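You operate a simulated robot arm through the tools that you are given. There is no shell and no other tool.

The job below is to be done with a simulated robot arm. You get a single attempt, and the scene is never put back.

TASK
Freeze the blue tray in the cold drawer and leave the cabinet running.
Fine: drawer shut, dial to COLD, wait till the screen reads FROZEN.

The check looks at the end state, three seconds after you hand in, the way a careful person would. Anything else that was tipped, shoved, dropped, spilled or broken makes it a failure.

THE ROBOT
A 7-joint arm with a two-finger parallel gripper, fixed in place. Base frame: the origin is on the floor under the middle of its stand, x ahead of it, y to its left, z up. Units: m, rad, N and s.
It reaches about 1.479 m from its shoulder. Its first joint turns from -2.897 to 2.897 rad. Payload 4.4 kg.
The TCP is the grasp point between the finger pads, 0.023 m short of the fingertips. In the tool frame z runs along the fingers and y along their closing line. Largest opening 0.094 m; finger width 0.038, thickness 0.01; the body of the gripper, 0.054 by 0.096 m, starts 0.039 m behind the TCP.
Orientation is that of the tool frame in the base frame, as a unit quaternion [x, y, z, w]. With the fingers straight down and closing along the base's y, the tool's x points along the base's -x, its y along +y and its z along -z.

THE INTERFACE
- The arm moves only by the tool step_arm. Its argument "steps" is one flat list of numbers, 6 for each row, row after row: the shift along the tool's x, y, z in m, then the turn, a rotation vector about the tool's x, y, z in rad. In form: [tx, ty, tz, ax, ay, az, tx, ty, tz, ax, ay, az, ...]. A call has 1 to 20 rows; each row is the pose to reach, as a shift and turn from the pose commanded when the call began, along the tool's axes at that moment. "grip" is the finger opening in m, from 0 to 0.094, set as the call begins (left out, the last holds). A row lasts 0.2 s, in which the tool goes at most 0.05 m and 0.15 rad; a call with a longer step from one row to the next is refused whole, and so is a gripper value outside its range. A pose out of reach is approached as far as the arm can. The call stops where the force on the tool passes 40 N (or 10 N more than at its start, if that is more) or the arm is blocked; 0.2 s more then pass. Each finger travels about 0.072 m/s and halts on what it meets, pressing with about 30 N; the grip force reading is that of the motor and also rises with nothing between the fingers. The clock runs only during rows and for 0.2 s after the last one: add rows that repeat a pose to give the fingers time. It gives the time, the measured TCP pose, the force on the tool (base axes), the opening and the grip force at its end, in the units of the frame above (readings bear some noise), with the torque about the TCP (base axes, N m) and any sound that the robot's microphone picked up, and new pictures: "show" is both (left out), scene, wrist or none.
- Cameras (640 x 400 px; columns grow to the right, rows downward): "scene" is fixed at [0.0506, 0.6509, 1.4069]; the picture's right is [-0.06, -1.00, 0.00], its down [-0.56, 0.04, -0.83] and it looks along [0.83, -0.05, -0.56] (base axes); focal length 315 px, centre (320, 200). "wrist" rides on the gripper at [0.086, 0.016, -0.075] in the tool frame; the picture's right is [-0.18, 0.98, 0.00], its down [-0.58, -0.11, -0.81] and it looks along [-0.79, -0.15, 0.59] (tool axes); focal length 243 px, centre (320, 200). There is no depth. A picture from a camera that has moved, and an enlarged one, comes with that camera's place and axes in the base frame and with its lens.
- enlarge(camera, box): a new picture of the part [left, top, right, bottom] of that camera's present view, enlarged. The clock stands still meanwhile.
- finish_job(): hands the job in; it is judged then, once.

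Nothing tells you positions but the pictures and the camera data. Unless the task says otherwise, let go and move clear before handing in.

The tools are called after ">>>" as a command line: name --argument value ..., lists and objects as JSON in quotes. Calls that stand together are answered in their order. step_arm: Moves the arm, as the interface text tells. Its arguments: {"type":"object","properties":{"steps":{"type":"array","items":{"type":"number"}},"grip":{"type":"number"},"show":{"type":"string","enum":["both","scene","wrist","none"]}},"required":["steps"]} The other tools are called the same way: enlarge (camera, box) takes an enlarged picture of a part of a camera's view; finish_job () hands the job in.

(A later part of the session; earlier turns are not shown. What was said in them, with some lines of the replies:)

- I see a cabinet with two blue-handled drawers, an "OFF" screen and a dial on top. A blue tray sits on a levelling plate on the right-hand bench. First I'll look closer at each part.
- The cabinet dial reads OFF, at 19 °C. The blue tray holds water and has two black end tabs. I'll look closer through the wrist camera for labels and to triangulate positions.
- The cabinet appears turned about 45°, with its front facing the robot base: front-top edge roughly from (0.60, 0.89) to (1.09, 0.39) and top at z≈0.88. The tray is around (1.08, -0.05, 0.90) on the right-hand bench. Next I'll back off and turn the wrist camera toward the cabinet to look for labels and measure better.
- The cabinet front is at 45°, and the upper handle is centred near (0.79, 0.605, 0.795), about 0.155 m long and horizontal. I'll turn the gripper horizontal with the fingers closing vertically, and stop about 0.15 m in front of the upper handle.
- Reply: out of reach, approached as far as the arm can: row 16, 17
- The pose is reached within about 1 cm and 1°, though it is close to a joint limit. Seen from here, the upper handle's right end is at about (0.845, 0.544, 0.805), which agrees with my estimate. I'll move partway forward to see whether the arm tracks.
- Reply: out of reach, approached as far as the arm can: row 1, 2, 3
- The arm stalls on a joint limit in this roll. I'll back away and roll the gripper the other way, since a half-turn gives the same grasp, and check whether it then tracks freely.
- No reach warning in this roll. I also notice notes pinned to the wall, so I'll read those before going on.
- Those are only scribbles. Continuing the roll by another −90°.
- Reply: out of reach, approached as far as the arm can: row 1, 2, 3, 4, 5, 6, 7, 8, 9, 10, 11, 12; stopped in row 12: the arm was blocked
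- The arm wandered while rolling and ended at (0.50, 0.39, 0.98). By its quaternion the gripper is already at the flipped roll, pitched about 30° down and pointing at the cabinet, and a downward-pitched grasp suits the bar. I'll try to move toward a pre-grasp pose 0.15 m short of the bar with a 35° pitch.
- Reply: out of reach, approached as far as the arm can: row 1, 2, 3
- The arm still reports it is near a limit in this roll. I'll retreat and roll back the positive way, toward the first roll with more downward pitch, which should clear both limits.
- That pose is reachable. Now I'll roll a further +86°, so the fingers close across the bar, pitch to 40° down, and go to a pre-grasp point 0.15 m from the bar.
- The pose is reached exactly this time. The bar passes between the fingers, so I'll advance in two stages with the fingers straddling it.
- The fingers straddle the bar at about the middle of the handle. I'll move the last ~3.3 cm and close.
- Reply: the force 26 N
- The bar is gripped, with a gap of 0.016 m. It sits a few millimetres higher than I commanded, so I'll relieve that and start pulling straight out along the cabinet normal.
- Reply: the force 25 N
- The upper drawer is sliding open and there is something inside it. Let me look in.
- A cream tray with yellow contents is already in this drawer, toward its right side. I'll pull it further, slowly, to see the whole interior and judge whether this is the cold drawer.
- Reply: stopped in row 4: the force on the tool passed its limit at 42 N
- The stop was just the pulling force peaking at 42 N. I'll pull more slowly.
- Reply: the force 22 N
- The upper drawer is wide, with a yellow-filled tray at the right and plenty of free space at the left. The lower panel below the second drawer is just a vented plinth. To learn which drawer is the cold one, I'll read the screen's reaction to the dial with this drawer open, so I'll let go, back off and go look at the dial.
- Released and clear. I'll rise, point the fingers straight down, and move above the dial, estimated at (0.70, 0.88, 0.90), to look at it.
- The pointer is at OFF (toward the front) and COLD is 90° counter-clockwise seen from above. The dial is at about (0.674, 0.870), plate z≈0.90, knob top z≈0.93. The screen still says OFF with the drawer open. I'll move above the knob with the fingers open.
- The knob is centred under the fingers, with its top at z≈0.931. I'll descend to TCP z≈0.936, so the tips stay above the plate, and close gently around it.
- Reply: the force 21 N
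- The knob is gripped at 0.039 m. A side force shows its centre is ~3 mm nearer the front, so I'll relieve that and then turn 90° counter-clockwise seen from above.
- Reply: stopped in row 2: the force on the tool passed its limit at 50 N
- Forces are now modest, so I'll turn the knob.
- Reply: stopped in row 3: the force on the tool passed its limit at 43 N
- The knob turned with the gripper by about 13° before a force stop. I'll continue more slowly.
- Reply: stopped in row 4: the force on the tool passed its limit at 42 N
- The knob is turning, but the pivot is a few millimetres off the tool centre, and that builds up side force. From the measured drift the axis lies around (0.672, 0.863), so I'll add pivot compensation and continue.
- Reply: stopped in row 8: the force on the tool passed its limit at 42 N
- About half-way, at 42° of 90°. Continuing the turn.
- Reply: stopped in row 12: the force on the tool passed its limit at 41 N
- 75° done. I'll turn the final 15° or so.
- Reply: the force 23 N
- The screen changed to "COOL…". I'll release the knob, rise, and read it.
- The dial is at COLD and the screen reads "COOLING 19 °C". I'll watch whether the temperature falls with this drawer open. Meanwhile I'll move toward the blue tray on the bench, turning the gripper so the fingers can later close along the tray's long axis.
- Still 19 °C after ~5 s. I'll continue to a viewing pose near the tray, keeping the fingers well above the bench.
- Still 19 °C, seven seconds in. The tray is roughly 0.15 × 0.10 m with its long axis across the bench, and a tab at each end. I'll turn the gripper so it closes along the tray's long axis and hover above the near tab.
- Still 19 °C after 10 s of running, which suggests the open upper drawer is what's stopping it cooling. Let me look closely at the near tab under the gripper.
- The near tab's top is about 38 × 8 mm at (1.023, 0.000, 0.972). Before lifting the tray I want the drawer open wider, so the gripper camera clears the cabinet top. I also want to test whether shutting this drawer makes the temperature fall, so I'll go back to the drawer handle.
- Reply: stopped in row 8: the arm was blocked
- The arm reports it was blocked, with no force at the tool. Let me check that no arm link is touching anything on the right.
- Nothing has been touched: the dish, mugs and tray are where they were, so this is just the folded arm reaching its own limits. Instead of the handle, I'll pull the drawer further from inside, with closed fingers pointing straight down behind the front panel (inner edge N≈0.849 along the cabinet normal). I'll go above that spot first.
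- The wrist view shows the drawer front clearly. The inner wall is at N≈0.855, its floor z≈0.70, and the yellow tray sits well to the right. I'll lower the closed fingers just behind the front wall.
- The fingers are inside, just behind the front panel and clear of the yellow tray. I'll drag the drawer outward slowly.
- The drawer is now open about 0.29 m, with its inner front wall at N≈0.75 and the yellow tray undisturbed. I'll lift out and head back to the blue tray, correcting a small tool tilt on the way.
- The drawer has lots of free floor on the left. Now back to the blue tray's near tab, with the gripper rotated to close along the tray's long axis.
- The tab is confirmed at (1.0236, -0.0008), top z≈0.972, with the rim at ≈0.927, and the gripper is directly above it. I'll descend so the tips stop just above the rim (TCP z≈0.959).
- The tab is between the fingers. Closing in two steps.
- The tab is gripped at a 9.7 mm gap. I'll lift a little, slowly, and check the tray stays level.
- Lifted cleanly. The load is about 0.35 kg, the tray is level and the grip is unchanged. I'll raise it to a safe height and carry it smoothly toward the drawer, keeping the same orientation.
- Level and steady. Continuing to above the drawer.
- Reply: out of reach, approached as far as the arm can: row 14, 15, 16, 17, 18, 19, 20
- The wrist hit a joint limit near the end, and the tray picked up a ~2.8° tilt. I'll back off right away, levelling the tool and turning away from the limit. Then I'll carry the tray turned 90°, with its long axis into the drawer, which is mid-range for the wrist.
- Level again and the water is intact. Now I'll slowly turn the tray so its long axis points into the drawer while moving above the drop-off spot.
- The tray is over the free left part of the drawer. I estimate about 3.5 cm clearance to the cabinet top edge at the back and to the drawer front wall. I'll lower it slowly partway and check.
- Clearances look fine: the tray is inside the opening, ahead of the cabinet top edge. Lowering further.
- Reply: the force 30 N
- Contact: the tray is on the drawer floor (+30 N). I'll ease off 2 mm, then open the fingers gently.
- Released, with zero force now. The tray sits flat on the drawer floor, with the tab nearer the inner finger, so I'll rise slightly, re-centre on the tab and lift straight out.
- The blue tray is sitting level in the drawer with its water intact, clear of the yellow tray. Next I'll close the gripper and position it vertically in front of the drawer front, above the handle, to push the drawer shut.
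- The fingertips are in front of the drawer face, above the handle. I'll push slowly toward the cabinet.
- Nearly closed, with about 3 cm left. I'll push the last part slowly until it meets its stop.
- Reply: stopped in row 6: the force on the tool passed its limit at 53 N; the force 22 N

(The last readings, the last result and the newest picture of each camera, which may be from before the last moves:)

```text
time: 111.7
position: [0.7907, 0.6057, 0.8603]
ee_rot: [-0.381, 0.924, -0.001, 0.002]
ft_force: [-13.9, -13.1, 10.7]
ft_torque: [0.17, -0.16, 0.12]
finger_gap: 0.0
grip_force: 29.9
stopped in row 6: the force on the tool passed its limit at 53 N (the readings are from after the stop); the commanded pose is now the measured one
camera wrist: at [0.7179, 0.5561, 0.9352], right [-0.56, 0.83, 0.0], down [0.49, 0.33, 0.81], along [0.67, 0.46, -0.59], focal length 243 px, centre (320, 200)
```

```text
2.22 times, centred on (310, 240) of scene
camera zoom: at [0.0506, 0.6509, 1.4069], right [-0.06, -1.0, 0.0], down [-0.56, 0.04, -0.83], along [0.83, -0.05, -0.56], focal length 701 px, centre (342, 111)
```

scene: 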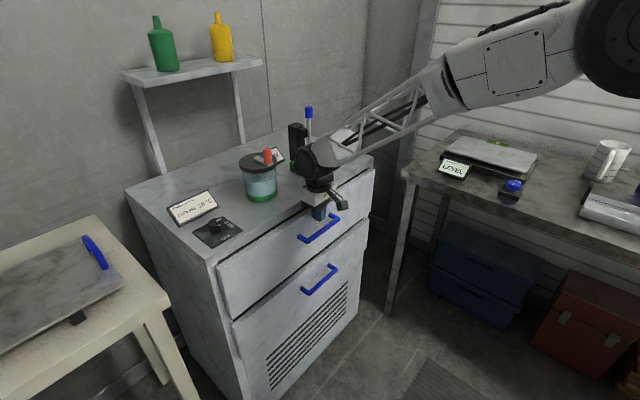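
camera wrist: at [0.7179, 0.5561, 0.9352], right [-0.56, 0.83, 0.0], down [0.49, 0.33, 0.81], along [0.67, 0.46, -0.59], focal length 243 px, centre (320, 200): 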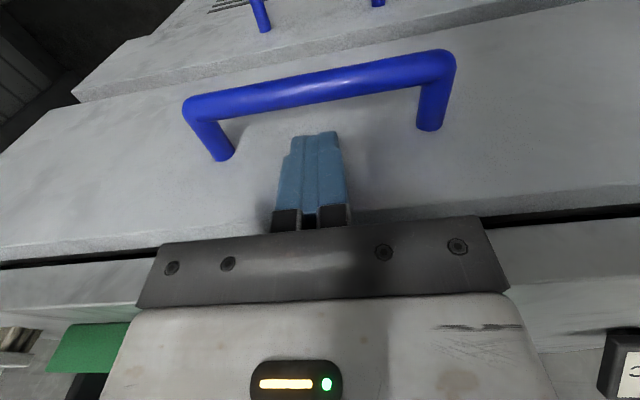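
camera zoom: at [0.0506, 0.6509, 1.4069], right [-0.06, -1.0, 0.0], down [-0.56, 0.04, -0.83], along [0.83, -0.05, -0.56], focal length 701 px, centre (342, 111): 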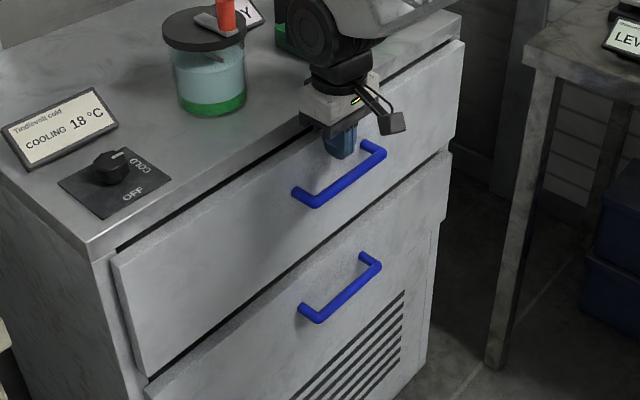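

The temperature has started to fall, to 18 °C, now that this drawer is shut, so it is the cold drawer. I'll back off and check that it is fully closed.

>>> step_arm --steps '[0.01, 0, 0, 0, 0, 0, 0.03, 0, 0, 0, 0, 0, 0.06, 0, -0.02, 0, 0, 0, 0.1, 0, -0.05, 0, 0, 0, 0.14, 0, -0.08, 0, 0, 0, 0.18, 0, -0.11, 0, 0, 0]'

>>> enlarge --camera "scene" --box '[210, 170, 380, 400]'

>>> enlarge --camera "scene" --box '[150, 170, 270, 260]'

>>> enlarge --camera "scene" --box '[230, 90, 390, 210]'

```text
time: 113.1
position: [0.6631, 0.4789, 0.9694]
ee_rot: [-0.382, 0.924, 0.0, 0.001]
ft_force: [-0.3, 0.0, -1.1]
ft_torque: [0.01, 0.01, -0.01]
finger_gap: 0.0002
grip_force: 29.6
camera wrist: at [0.5896, 0.4287, 1.0443], right [-0.56, 0.83, 0.0], down [0.49, 0.33, 0.81], along [0.67, 0.45, -0.59], focal length 243 px, centre (320, 200)
```

scene: 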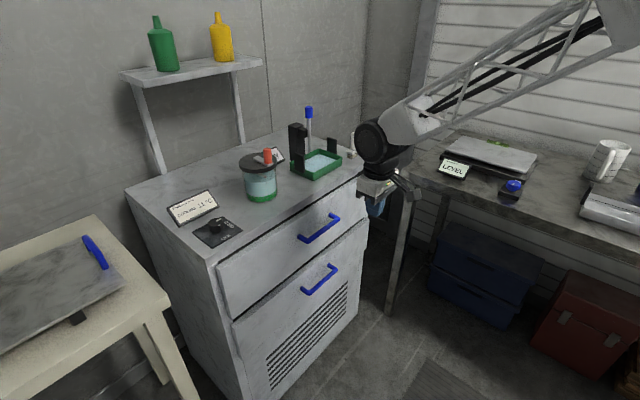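
wrist: 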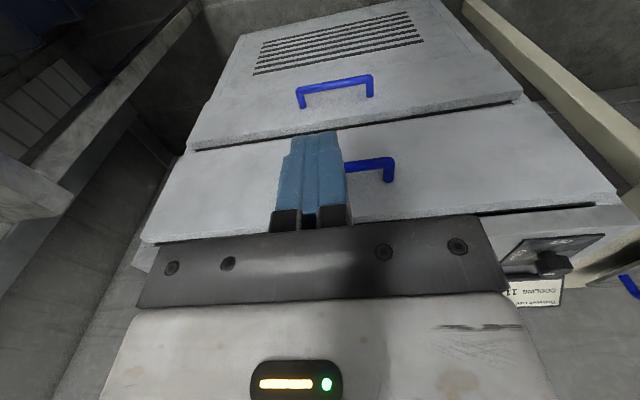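

```text
1.74 times, centred on (295, 285) of scene
camera zoom: at [0.0506, 0.6509, 1.4069], right [-0.06, -1.0, 0.0], down [-0.56, 0.04, -0.83], along [0.83, -0.05, -0.56], focal length 548 px, centre (364, 52)
```

zoom: 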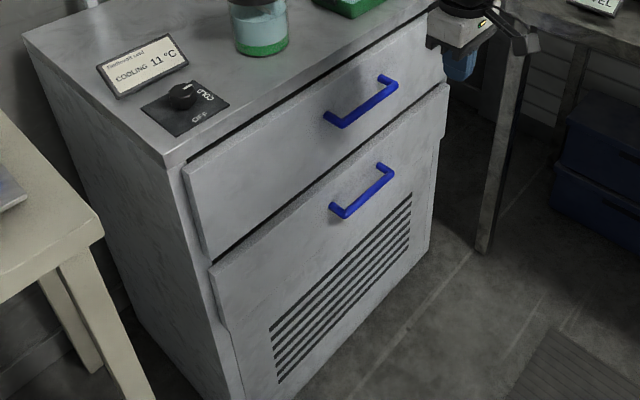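

```text
4.44 times, centred on (210, 215) of scene
camera zoom: at [0.0506, 0.6509, 1.4069], right [-0.06, -1.0, 0.0], down [-0.56, 0.04, -0.83], along [0.83, -0.05, -0.56], focal length 1402 px, centre (809, 133)
```

zoom: 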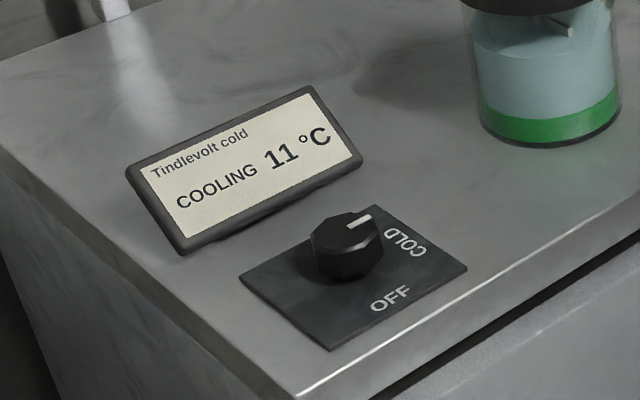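

```text
3.33 times, centred on (310, 150) of scene
camera zoom: at [0.0506, 0.6509, 1.4069], right [-0.06, -1.0, 0.0], down [-0.56, 0.04, -0.83], along [0.83, -0.05, -0.56], focal length 1051 px, centre (353, 367)
```

zoom: 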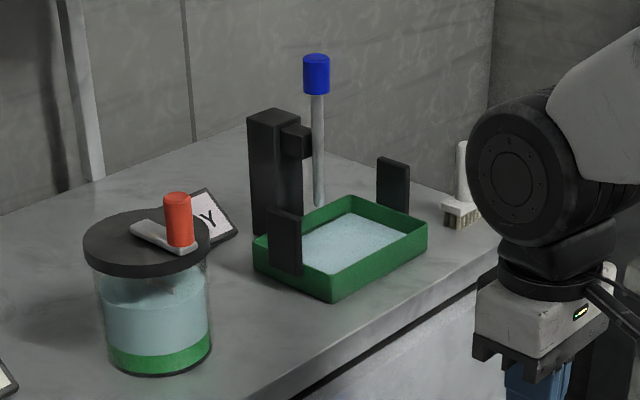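

The drawer is fully shut, with the handle exactly where it was at the start, and the screen is down to 11 °C. I'll retreat to a clear pose and wait.

>>> step_arm --steps '[0.0224, -0.0057, -0.0329, 0, 0, 0, 0.0449, -0.0114, -0.0657, 0, 0, 0, 0.0673, -0.0171, -0.0986, 0, 0, 0, 0.0897, -0.0229, -0.1314, 0, 0, 0, 0.1121, -0.0286, -0.1643, 0, 0, 0, 0.1346, -0.0343, -0.1971, 0, 0, 0, 0.157, -0.04, -0.23, 0, 0, 0, 0.157, -0.04, -0.23, 0, 0, 0, 0.157, -0.04, -0.23, 0, 0, 0, 0.157, -0.04, -0.23, 0, 0, 0, 0.157, -0.04, -0.23, 0, 0, 0, 0.157, -0.04, -0.23, 0, 0, 0, 0.157, -0.04, -0.23, 0, 0, 0, 0.157, -0.04, -0.23, 0, 0, 0]' --grip 0.05

>>> enlarge --camera "scene" --box '[150, 170, 270, 260]'

```text
time: 116.1
position: [0.5807, 0.3391, 1.1985]
ee_rot: [-0.382, 0.924, 0.002, 0.002]
ft_force: [0.1, -0.9, -0.5]
ft_torque: [0.01, 0.04, 0.02]
finger_gap: 0.0502
grip_force: 0.1
camera wrist: at [0.5074, 0.289, 1.2731], right [-0.56, 0.83, 0.0], down [0.49, 0.33, 0.81], along [0.67, 0.46, -0.59], focal length 243 px, centre (320, 200)
```

scene: 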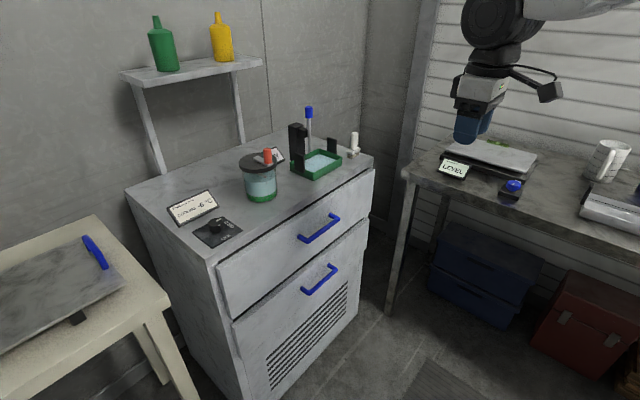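
wrist: 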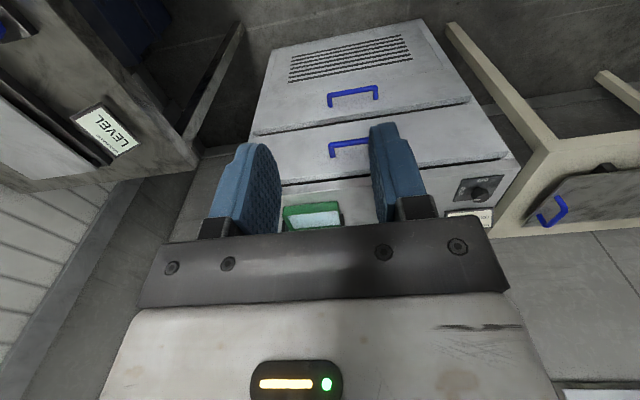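

```text
4.44 times, centred on (210, 215) of scene
camera zoom: at [0.0506, 0.6509, 1.4069], right [-0.06, -1.0, 0.0], down [-0.56, 0.04, -0.83], along [0.83, -0.05, -0.56], focal length 1402 px, centre (809, 133)
```

zoom: 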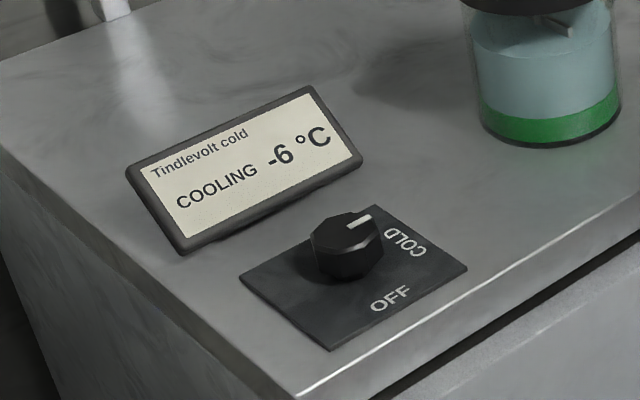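

−6 °C and falling, and the arm is parked clear of everything. Waiting in place for FROZEN.

>>> step_arm --steps '[0, 0, 0, 0, 0, 0, 0, 0, 0, 0, 0, 0, 0, 0, 0, 0, 0, 0, 0, 0, 0, 0, 0, 0, 0, 0, 0, 0, 0, 0, 0, 0, 0, 0, 0, 0, 0, 0, 0, 0, 0, 0, 0, 0, 0, 0, 0, 0, 0, 0, 0, 0, 0, 0, 0, 0, 0, 0, 0, 0, 0, 0, 0, 0, 0, 0, 0, 0, 0, 0, 0, 0, 0, 0, 0, 0, 0, 0, 0, 0, 0, 0, 0, 0, 0, 0, 0, 0, 0, 0, 0, 0, 0, 0, 0, 0, 0, 0, 0, 0, 0, 0, 0, 0, 0, 0, 0, 0, 0, 0, 0, 0, 0, 0, 0, 0, 0, 0, 0, 0]' --show "scene"

>>> enlarge --camera "scene" --box '[150, 170, 270, 260]'

```text
time: 120.3
position: [0.5813, 0.3394, 1.1984]
ee_rot: [-0.382, 0.924, 0.001, 0.002]
ft_force: [0.3, -0.4, -0.5]
ft_torque: [0.0, -0.01, 0.02]
finger_gap: 0.0502
grip_force: 0.0
```

scene: 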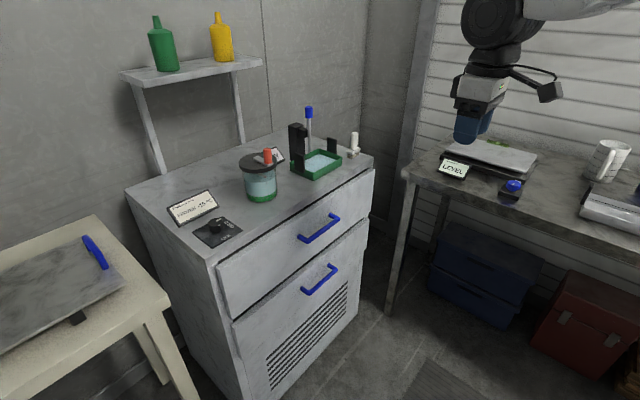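

```text
4.44 times, centred on (210, 215) of scene
camera zoom: at [0.0506, 0.6509, 1.4069], right [-0.06, -1.0, 0.0], down [-0.56, 0.04, -0.83], along [0.83, -0.05, -0.56], focal length 1402 px, centre (809, 133)
```

zoom: 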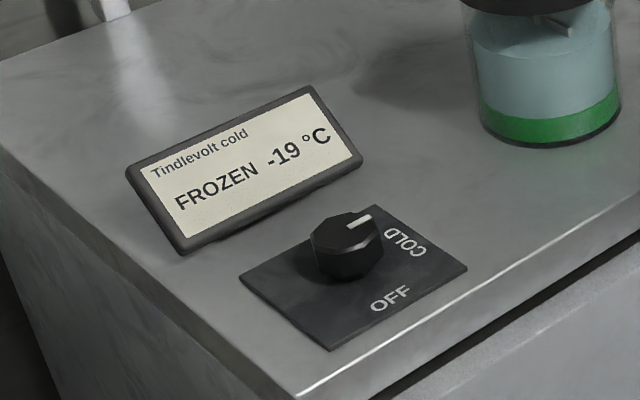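

The screen reads FROZEN at −19 °C. I'll hold a few more seconds for margin and check that everything else is in place before handing in.

>>> step_arm --steps '[0, 0, 0, 0, 0, 0, 0, 0, 0, 0, 0, 0, 0, 0, 0, 0, 0, 0, 0, 0, 0, 0, 0, 0, 0, 0, 0, 0, 0, 0, 0, 0, 0, 0, 0, 0, 0, 0, 0, 0, 0, 0, 0, 0, 0, 0, 0, 0, 0, 0, 0, 0, 0, 0, 0, 0, 0, 0, 0, 0, 0, 0, 0, 0, 0, 0, 0, 0, 0, 0, 0, 0, 0, 0, 0, 0, 0, 0, 0, 0, 0, 0, 0, 0, 0, 0, 0, 0, 0, 0, 0, 0, 0, 0, 0, 0]' --show "scene"

>>> enlarge --camera "scene" --box '[150, 170, 270, 260]'

>>> enlarge --camera "scene" --box '[420, 110, 640, 250]'

>>> enlarge --camera "scene" --box '[230, 90, 390, 210]'

```text
time: 123.7
position: [0.5798, 0.3388, 1.1981]
ee_rot: [-0.382, 0.924, 0.001, 0.002]
ft_force: [0.4, -0.5, -0.1]
ft_torque: [0.03, 0.0, 0.0]
finger_gap: 0.0499
grip_force: 0.1
```

scene: 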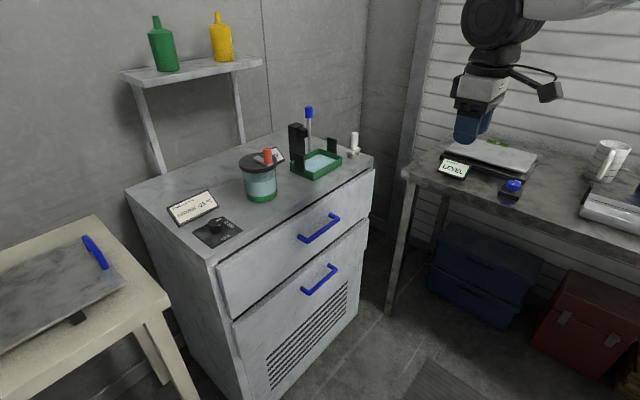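

```text
4.44 times, centred on (210, 215) of scene
camera zoom: at [0.0506, 0.6509, 1.4069], right [-0.06, -1.0, 0.0], down [-0.56, 0.04, -0.83], along [0.83, -0.05, -0.56], focal length 1402 px, centre (809, 133)
```

zoom: 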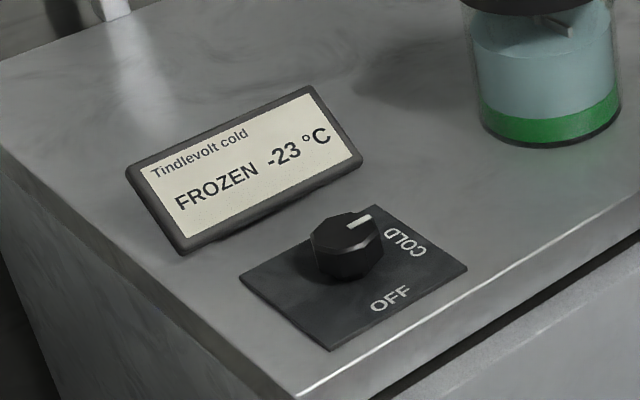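

```text
2.86 times, centred on (530, 180) of scene
camera zoom: at [0.0506, 0.6509, 1.4069], right [-0.06, -1.0, 0.0], down [-0.56, 0.04, -0.83], along [0.83, -0.05, -0.56], focal length 901 px, centre (-280, 257)
```

zoom: 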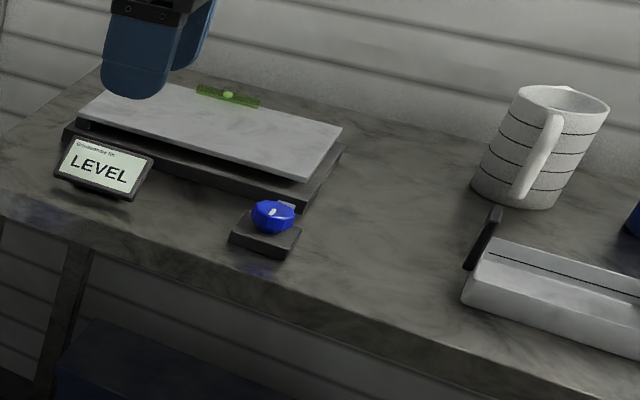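

```text
3.33 times, centred on (310, 150) of scene
camera zoom: at [0.0506, 0.6509, 1.4069], right [-0.06, -1.0, 0.0], down [-0.56, 0.04, -0.83], along [0.83, -0.05, -0.56], focal length 1051 px, centre (353, 367)
```

zoom: 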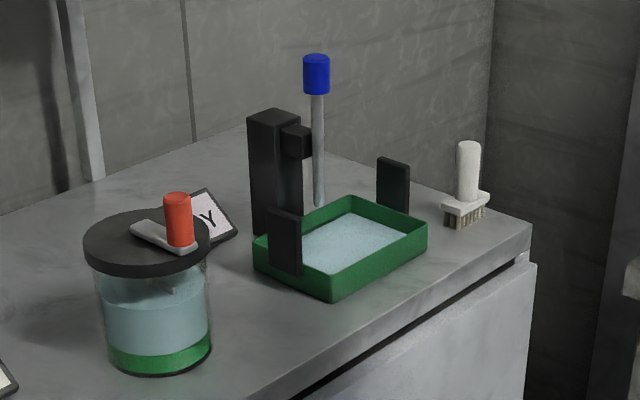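

The screen reads FROZEN at −23 °C, the dial is on COLD and the cold drawer is shut with the blue tray inside. Every other object I can see is where it started, and the arm is clear with nothing in the gripper, so I'm handing in.

>>> finish_job

```text
The job is handed in.
```

The blue tray is in the cold drawer, the drawer is shut, the dial is on COLD, and the screen reads FROZEN at −23 °C with the cabinet left running. The job is handed in; no result has come back yet.

- **Which drawer:** it is the upper one. With the dial on COLD, the screen stayed at 19 °C while that drawer was open and began falling as soon as it shut.
- **The blue tray:** it tilted about 3° for a moment over the drawer when the wrist hit a joint limit. I levelled it straight away and the water still looked full once it was set down.
- **The other tray:** the drawer already held a cream tray with yellow contents, on the right. I left it there, so it has been chilled along with the blue one.
- **Everything else:** the jar, the green tray and its stand, the brush, and the bench items I could see look unmoved. The arm is parked clear with nothing in the gripper.
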